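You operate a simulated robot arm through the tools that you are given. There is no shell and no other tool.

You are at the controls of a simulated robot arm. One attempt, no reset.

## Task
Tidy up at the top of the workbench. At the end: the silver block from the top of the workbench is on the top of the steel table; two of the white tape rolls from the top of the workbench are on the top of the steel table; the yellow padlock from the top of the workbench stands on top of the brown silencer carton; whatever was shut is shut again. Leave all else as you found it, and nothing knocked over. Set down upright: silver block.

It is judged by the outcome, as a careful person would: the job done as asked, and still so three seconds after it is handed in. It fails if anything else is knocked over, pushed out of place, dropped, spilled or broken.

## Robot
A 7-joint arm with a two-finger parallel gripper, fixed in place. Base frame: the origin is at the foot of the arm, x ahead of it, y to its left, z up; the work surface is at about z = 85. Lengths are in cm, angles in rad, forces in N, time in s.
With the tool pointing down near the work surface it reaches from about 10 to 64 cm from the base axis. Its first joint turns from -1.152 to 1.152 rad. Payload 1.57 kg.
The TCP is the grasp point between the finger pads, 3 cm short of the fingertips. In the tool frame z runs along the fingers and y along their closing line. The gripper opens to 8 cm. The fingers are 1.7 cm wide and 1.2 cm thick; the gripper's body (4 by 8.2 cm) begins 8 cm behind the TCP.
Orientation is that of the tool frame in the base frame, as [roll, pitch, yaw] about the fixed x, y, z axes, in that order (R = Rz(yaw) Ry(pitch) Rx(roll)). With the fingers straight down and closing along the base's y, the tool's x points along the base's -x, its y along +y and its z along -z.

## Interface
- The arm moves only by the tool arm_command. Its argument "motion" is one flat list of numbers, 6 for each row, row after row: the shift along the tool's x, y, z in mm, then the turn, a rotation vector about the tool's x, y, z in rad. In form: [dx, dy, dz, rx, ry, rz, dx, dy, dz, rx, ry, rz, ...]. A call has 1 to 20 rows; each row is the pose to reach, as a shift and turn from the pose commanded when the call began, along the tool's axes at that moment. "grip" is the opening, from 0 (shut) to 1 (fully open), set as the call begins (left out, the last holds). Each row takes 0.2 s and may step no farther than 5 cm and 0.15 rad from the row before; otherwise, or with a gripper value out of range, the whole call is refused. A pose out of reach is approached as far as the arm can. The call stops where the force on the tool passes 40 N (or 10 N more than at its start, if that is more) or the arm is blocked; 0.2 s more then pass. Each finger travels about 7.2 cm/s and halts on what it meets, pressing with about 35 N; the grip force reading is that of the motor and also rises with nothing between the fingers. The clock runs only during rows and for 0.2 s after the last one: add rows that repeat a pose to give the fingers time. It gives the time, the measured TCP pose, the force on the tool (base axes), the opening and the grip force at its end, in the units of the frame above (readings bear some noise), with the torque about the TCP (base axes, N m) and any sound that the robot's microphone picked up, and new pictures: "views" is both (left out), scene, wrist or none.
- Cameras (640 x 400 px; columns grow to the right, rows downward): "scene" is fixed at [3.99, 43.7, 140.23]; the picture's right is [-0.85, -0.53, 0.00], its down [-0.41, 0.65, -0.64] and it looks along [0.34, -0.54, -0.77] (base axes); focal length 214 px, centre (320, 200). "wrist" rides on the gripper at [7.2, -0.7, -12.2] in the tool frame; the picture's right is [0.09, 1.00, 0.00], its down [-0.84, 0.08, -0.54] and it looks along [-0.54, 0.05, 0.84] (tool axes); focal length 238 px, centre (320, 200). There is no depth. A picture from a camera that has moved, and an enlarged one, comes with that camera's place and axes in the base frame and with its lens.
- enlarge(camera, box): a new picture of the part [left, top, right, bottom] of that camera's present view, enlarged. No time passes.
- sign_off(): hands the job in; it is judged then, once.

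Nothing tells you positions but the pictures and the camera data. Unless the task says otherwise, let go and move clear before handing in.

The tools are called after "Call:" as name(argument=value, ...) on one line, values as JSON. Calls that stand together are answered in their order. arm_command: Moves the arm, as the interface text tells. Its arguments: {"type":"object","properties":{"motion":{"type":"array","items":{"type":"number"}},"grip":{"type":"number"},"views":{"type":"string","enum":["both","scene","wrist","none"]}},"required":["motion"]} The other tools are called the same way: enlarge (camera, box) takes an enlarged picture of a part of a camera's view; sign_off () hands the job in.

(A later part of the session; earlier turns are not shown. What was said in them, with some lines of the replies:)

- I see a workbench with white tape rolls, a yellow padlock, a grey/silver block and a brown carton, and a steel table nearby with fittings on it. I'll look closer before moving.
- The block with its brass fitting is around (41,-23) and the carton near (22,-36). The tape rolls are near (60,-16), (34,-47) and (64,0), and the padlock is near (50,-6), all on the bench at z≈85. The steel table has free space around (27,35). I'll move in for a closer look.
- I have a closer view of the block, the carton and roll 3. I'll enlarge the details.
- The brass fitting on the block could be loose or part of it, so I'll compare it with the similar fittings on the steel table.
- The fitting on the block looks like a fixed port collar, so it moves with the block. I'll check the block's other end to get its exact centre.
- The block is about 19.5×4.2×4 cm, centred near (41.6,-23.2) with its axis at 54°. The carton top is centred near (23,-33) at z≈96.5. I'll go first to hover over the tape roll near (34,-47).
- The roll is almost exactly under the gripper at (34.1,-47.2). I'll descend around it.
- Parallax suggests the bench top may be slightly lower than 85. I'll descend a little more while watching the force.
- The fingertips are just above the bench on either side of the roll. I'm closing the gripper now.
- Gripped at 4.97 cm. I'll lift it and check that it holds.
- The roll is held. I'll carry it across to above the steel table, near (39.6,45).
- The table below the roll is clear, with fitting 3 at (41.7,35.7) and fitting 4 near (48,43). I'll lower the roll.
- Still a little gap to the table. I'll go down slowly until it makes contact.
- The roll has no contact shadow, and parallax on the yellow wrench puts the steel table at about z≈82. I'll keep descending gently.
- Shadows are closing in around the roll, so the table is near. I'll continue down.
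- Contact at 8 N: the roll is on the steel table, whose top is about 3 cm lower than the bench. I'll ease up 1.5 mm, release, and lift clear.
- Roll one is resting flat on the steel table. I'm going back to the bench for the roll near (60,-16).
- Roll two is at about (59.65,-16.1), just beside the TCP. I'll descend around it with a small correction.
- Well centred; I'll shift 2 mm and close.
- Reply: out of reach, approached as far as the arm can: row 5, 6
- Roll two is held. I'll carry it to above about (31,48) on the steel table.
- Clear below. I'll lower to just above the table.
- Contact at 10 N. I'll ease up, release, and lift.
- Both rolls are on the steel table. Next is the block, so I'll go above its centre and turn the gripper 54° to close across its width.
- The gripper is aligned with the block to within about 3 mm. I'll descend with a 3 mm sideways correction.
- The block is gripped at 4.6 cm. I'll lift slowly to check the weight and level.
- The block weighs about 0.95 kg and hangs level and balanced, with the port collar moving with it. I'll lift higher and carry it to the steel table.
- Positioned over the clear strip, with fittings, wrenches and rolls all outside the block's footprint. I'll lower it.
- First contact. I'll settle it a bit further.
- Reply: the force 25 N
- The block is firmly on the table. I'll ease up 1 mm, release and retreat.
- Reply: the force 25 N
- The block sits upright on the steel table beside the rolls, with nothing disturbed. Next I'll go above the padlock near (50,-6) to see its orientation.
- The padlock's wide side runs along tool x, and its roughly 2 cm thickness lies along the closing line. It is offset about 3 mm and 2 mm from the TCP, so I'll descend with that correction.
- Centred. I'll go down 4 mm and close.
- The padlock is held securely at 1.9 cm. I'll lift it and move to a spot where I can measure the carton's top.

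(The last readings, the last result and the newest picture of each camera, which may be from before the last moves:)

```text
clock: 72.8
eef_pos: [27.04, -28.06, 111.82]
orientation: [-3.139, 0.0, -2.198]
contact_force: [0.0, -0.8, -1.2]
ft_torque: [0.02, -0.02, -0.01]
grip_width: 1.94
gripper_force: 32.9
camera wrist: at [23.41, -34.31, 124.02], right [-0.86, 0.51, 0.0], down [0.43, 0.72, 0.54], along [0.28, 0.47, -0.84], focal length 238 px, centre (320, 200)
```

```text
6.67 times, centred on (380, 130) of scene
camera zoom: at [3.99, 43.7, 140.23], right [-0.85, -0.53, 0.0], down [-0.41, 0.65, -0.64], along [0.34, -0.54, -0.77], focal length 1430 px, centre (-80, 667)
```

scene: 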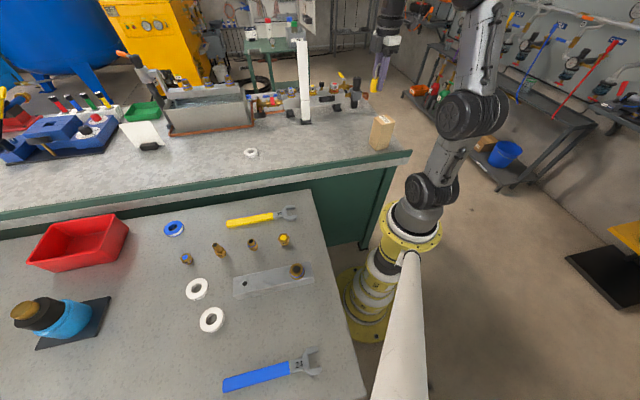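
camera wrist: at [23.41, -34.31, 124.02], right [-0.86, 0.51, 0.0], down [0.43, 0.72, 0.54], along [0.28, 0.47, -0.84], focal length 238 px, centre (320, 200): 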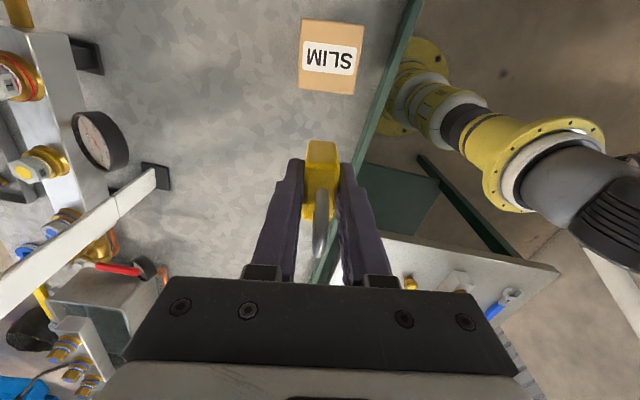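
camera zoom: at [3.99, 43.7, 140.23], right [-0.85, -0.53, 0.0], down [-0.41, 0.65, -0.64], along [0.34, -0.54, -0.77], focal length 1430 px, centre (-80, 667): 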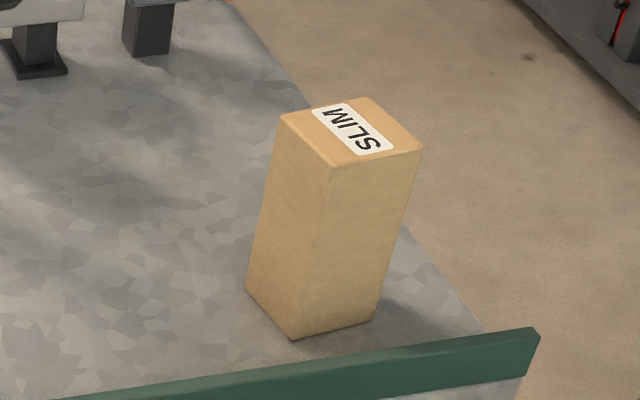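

The carton top is square to the gripper. Its centre is 6.3 cm along tool x from here, at about (23.1,-33.0), z≈97. I'll move over it.

Call:
arm_command(motion=[10, 0.5, 0, 0, 0, 0, 30, 1.5, 0, 0, 0, 0, 50, 2.3, 0, 0, 0, 0, 60, 2.8, 0, 0, 0, 0, 62.7, 2.8, 0, 0, 0, 0, 62.7, 2.8, 0, 0, 0, 0])

Call:
enlarge(camera="scene", box=[340, 60, 436, 160])

```text
clock: 74.2
eef_pos: [23.08, -32.98, 111.75]
orientation: [-3.139, -0.001, -2.199]
contact_force: [0.4, -0.2, -0.3]
ft_torque: [-0.03, 0.01, 0.04]
grip_width: 1.95
gripper_force: 33.6
camera wrist: at [19.46, -39.22, 124.02], right [-0.86, 0.51, 0.0], down [0.43, 0.72, 0.54], along [0.28, 0.47, -0.84], focal length 238 px, centre (320, 200)
```

scene: 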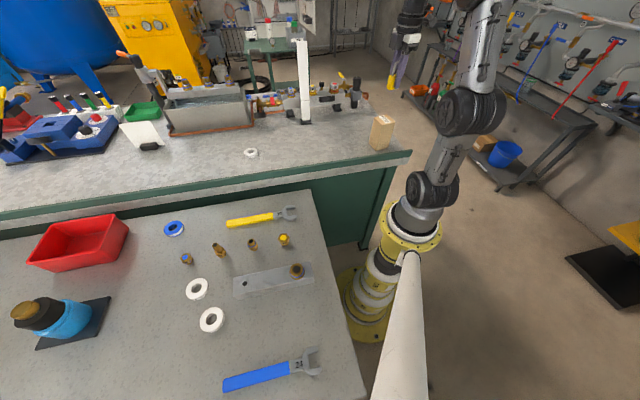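
wrist: 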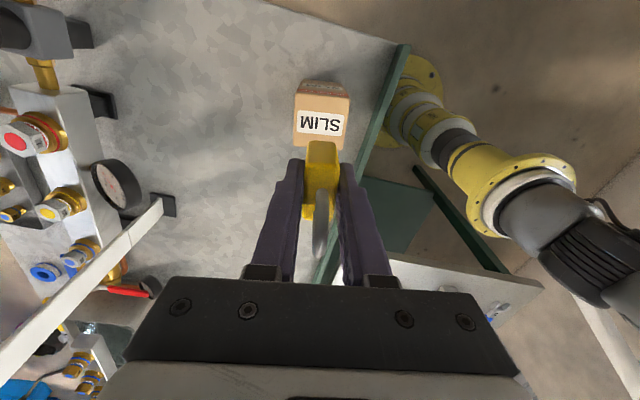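

```text
4.00 times, centred on (388, 110) of scene
camera zoom: at [3.99, 43.7, 140.23], right [-0.85, -0.53, 0.0], down [-0.41, 0.65, -0.64], along [0.34, -0.54, -0.77], focal length 858 px, centre (48, 560)
```

zoom: 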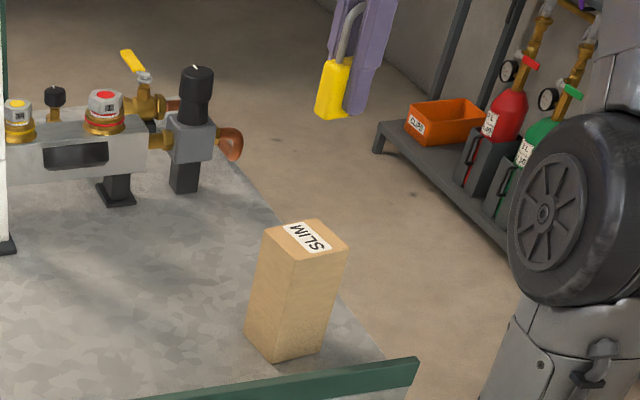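

Centred above the carton. I'll lower to just over its top.

Call:
arm_command(motion=[0, 0, 20, 0, 0, 0, 0, 0, 45, 0, 0, 0, 0, 0, 68, 0, 0, 0, 0, 0, 85, 0, 0, 0, 0, 0, 92, 0, 0, 0, 0, 0, 92, 0, 0, 0])

Call:
enlarge(camera="scene", box=[340, 80, 436, 160])

Call:
enlarge(camera="wrist", box=[240, 80, 400, 200])

```text
clock: 75.6
eef_pos: [22.92, -33.02, 102.74]
orientation: [3.141, -0.001, -2.198]
contact_force: [0.2, -0.3, -1.3]
ft_torque: [-0.02, 0.0, -0.03]
grip_width: 1.94
gripper_force: 33.7
camera wrist: at [19.4, -39.28, 114.8], right [-0.86, 0.51, 0.0], down [0.43, 0.72, 0.54], along [0.28, 0.47, -0.84], focal length 238 px, centre (320, 200)
```

scene: 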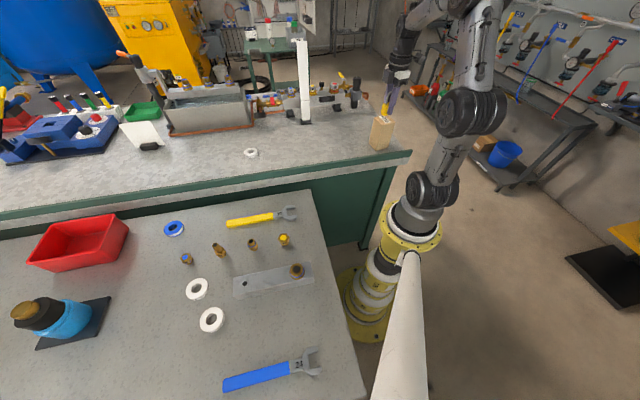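
wrist: 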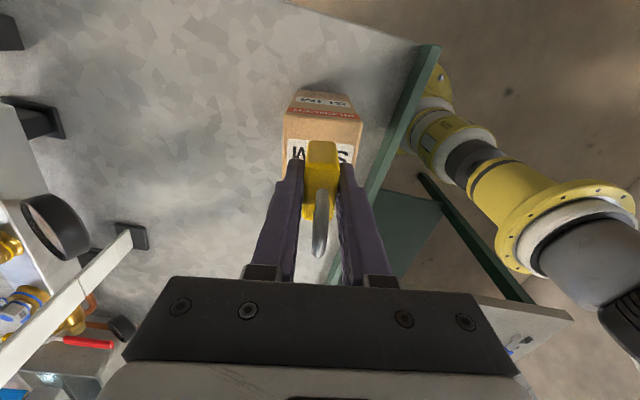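

```text
5.00 times, centred on (388, 120) of scene
camera zoom: at [3.99, 43.7, 140.23], right [-0.85, -0.53, 0.0], down [-0.41, 0.65, -0.64], along [0.34, -0.54, -0.77], focal length 1072 px, centre (-20, 600)
```

zoom: 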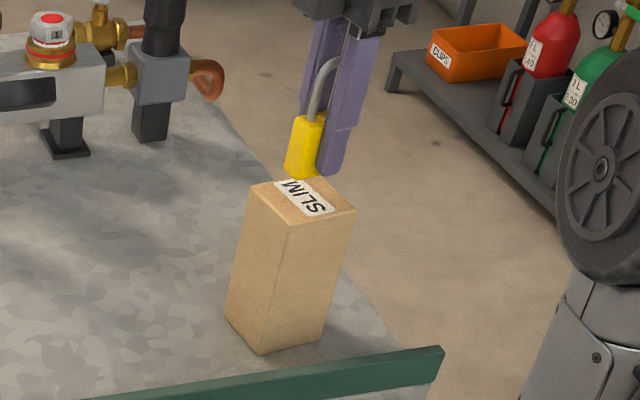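

```text
3.33 times, centred on (320, 140) of wrist
camera zoom: at [19.4, -39.28, 114.8], right [-0.86, 0.51, 0.0], down [0.43, 0.72, 0.54], along [0.28, 0.47, -0.84], focal length 794 px, centre (320, 400)
```

zoom: 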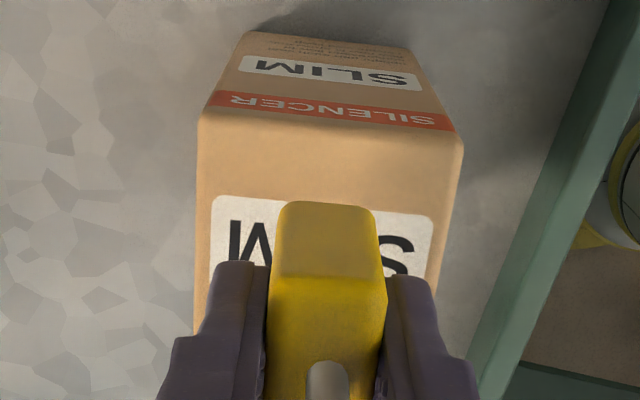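

Well centred over the carton top with about 2 cm to go. I'll creep down.

Call:
arm_command(motion=[0, 0, 3, 0, 0, 0, 0, 0, 6, 0, 0, 0, 0, 0, 9, 0, 0, 0, 0, 0, 12, 0, 0, 0, 0, 0, 12, 0, 0, 0], views="scene")

Call:
enlarge(camera="scene", box=[360, 90, 424, 130])

```text
clock: 76.8
eef_pos: [23.01, -32.9, 101.41]
orientation: [-3.14, 0.0, -2.199]
contact_force: [-0.3, -0.4, -0.5]
ft_torque: [-0.05, 0.0, 0.0]
grip_width: 1.91
gripper_force: 32.9
```

scene: 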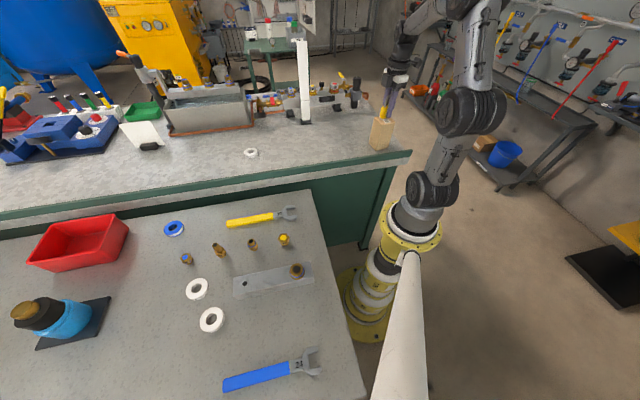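

```text
10.00 times, centred on (392, 110) of scene
camera zoom: at [3.99, 43.7, 140.23], right [-0.85, -0.53, 0.0], down [-0.41, 0.65, -0.64], along [0.34, -0.54, -0.77], focal length 2145 px, centre (-400, 1100)
```

zoom: 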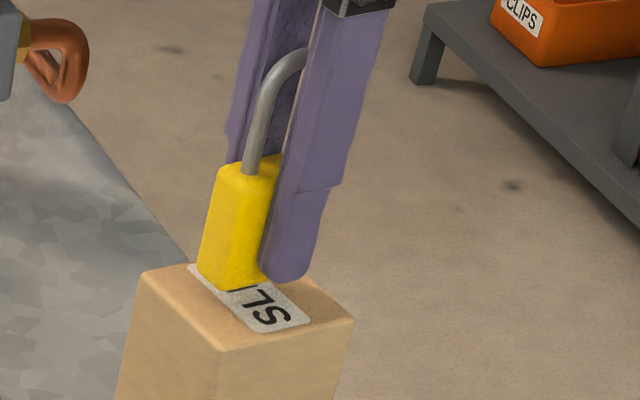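

Call:
arm_command(motion=[0, 0, 1, 0, 0, 0, 0, 0, 2, 0, 0, 0, 0, 0, 3, 0, 0, 0, 0, 0, 4, 0, 0, 0, 0, 0, 4, 0, 0, 0], views="none")

Call:
enlarge(camera="scene", box=[360, 90, 424, 130])

```text
clock: 78.0
eef_pos: [23.02, -33.0, 101.15]
orientation: [-3.14, 0.0, -2.199]
contact_force: [0.1, 0.0, -1.0]
ft_torque: [0.02, 0.03, 0.02]
grip_width: 1.96
gripper_force: 33.4
```

```text
10.00 times, centred on (392, 110) of scene
camera zoom: at [3.99, 43.7, 140.23], right [-0.85, -0.53, 0.0], down [-0.41, 0.65, -0.64], along [0.34, -0.54, -0.77], focal length 2145 px, centre (-400, 1100)
```

zoom: 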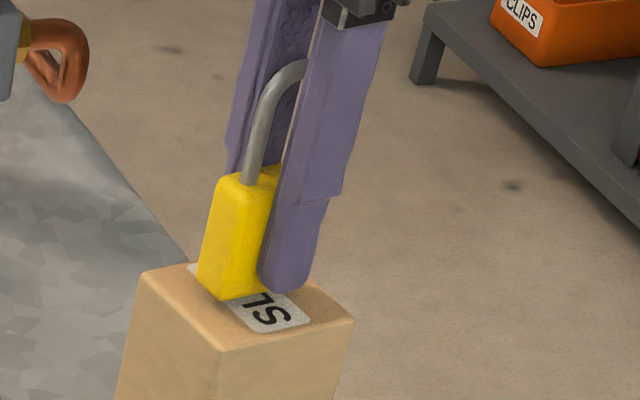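

Call:
arm_command(motion=[0, 0, 0.7, 0, 0, 0, 0, 0, 1.4, 0, 0, 0, 0, 0, 2, 0, 0, 0, 0, 0, 2, 0, 0, 0], views="none")

Call:
enlarge(camera="scene", box=[360, 90, 424, 130])

```text
clock: 79.0
eef_pos: [23.02, -32.95, 100.84]
orientation: [3.141, -0.001, -2.2]
contact_force: [0.5, -0.3, -0.2]
ft_torque: [-0.01, 0.04, 0.0]
grip_width: 1.91
gripper_force: 33.8
```

```text
10.00 times, centred on (392, 110) of scene
camera zoom: at [3.99, 43.7, 140.23], right [-0.85, -0.53, 0.0], down [-0.41, 0.65, -0.64], along [0.34, -0.54, -0.77], focal length 2145 px, centre (-400, 1100)
```

zoom: 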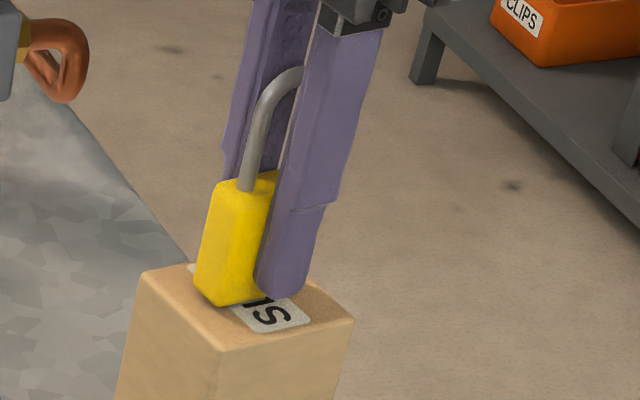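

Call:
arm_command(motion=[0, 0, 0.5, 0, 0, 0, 0, 0, 1, 0, 0, 0, 0, 0, 1.5, 0, 0, 0, 0, 0, 1.5, 0, 0, 0], views="none")

Call:
enlarge(camera="scene", box=[360, 90, 424, 130])

```text
clock: 80.0
eef_pos: [22.95, -33.04, 100.7]
orientation: [-3.14, 0.001, -2.2]
contact_force: [0.3, 0.2, -1.2]
ft_torque: [0.01, 0.02, -0.02]
grip_width: 1.96
gripper_force: 32.5
```

```text
10.00 times, centred on (392, 110) of scene
camera zoom: at [3.99, 43.7, 140.23], right [-0.85, -0.53, 0.0], down [-0.41, 0.65, -0.64], along [0.34, -0.54, -0.77], focal length 2145 px, centre (-400, 1100)
```

zoom: 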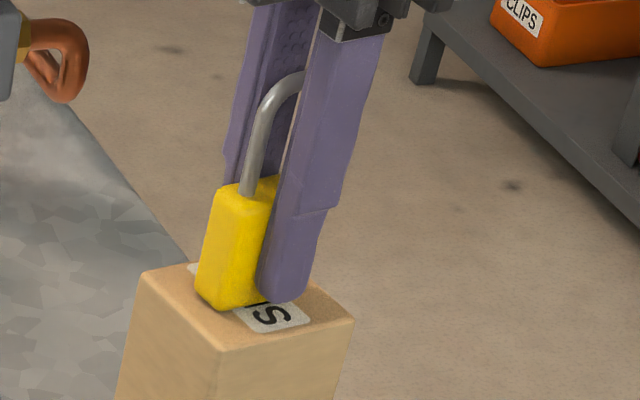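

Call:
arm_command(motion=[0, 0, 0.5, 0, 0, 0, 0, 0, 1, 0, 0, 0, 0, 0, 1, 0, 0, 0], views="none")

```text
clock: 80.8
eef_pos: [23.16, -32.98, 100.62]
orientation: [-3.141, 0.001, -2.199]
contact_force: [-1.2, 0.4, 4.1]
ft_torque: [0.11, 0.05, 0.0]
grip_width: 1.96
gripper_force: 33.2
```

The padlock is touching the carton top at about 5 N. I'll release gently with a modest opening.

Call:
arm_command(motion=[0, 0, -0.5, 0, 0, 0, 0, 0, -0.5, 0, 0, 0, 0, 0, -0.5, 0, 0, 0], grip=0.5)

Call:
enlarge(camera="scene", box=[360, 90, 424, 130])

```text
clock: 81.6
eef_pos: [22.98, -32.9, 100.63]
orientation: [-3.141, 0.001, -2.201]
contact_force: [0.4, 0.2, 0.1]
ft_torque: [0.02, -0.01, 0.0]
grip_width: 3.99
gripper_force: 0.2
camera wrist: at [19.47, -39.17, 112.82], right [-0.86, 0.51, 0.0], down [0.43, 0.72, 0.54], along [0.28, 0.47, -0.84], focal length 238 px, centre (320, 200)
```

scene: 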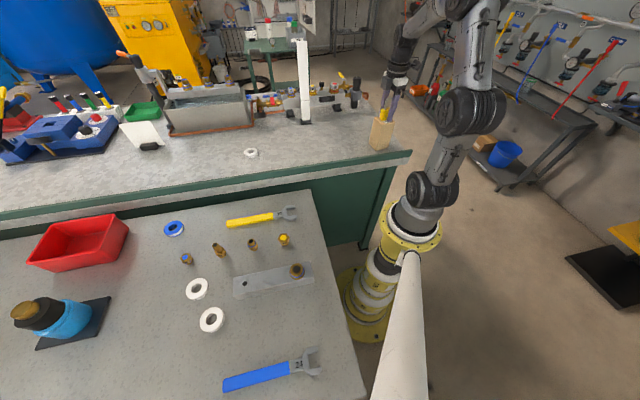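
wrist: 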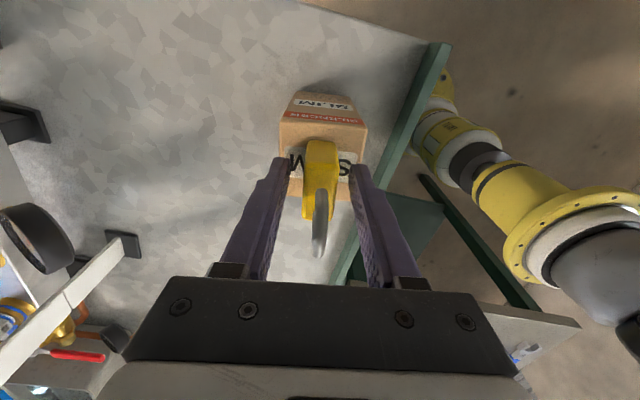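

```text
10.00 times, centred on (392, 110) of scene
camera zoom: at [3.99, 43.7, 140.23], right [-0.85, -0.53, 0.0], down [-0.41, 0.65, -0.64], along [0.34, -0.54, -0.77], focal length 2145 px, centre (-400, 1100)
```

zoom: 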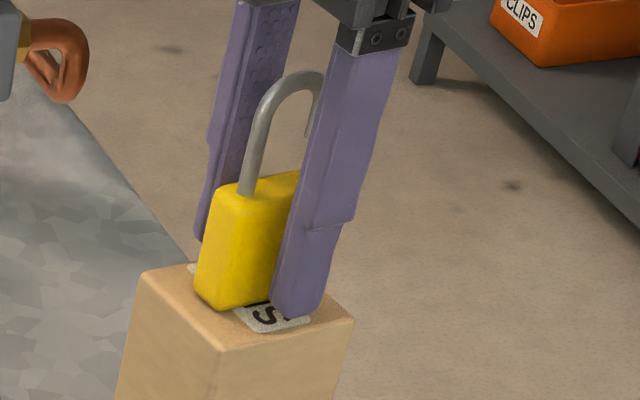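

The padlock stands free on the carton. I'll open a bit more and rise straight up.

Call:
arm_command(motion=[0, 0, -2, 0, 0, 0, 0, 0, -10, 0, 0, 0, 0, 0, -25, 0, 0, 0, 0, 0, -55, 0, 0, 0, 0, 0, -90, 0, 0, 0, 0, 0, -125, 0, 0, 0, 0, 0, -160, 0, 0, 0, 0, 0, -160, 0, 0, 0], grip=0.7)

Call:
enlarge(camera="scene", box=[340, 80, 436, 160])

```text
clock: 83.4
eef_pos: [22.88, -32.93, 116.64]
orientation: [-3.141, 0.001, -2.199]
contact_force: [0.5, -0.1, 0.1]
ft_torque: [0.04, -0.01, -0.01]
grip_width: 5.6
gripper_force: 0.0
camera wrist: at [19.41, -39.19, 128.82], right [-0.86, 0.51, 0.0], down [0.43, 0.72, 0.54], along [0.28, 0.47, -0.84], focal length 238 px, centre (320, 200)
```

scene: 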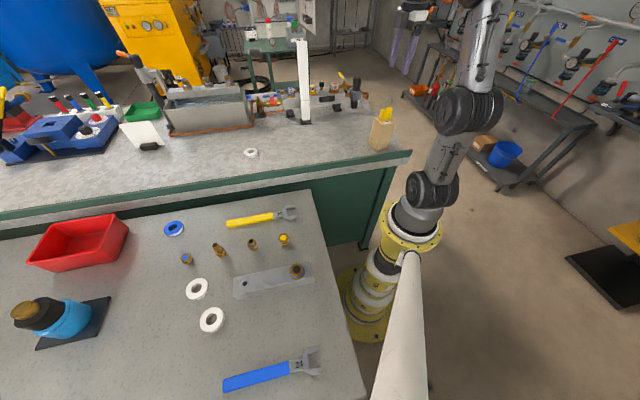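
wrist: 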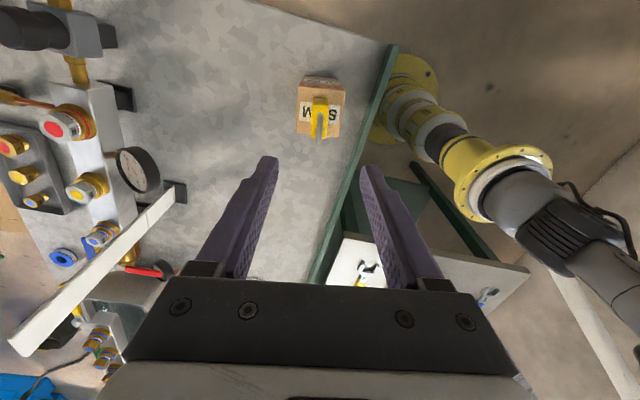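

```text
5.00 times, centred on (388, 120) of scene
camera zoom: at [3.99, 43.7, 140.23], right [-0.85, -0.53, 0.0], down [-0.41, 0.65, -0.64], along [0.34, -0.54, -0.77], focal length 1072 px, centre (-20, 600)
```

zoom: 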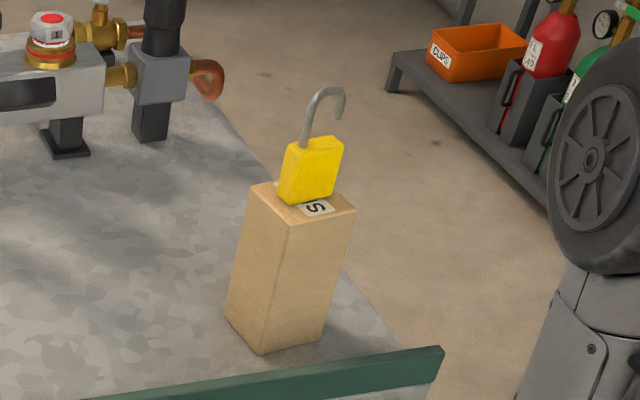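

The padlock stands on the carton, the block and two rolls are on the steel table, and the gripper is clear. I never opened anything, so nothing needs shutting, and I'm handing the job in.

Call:
sign_off()

```text
The job is handed in.
```

The job is done and handed in. At the last look, everything was in place and nothing else had moved.

- **Silver block:** it is upright on the steel table, in the clear strip between the brass fittings and the blue wrench. The brass collar on its top stayed in place during the move.
- **Tape rolls:** two of the three white rolls are lying flat on the steel table, just beyond the end of the block. I left the third on the workbench because it was at the edge of the arm's reach.
- **Yellow padlock:** it is standing on the middle of the silencer carton's top. The carton did not shift.
- **Shut things:** I didn't open anything, so nothing needed closing. The padlock's shackle was open when I started, and I left it that way.
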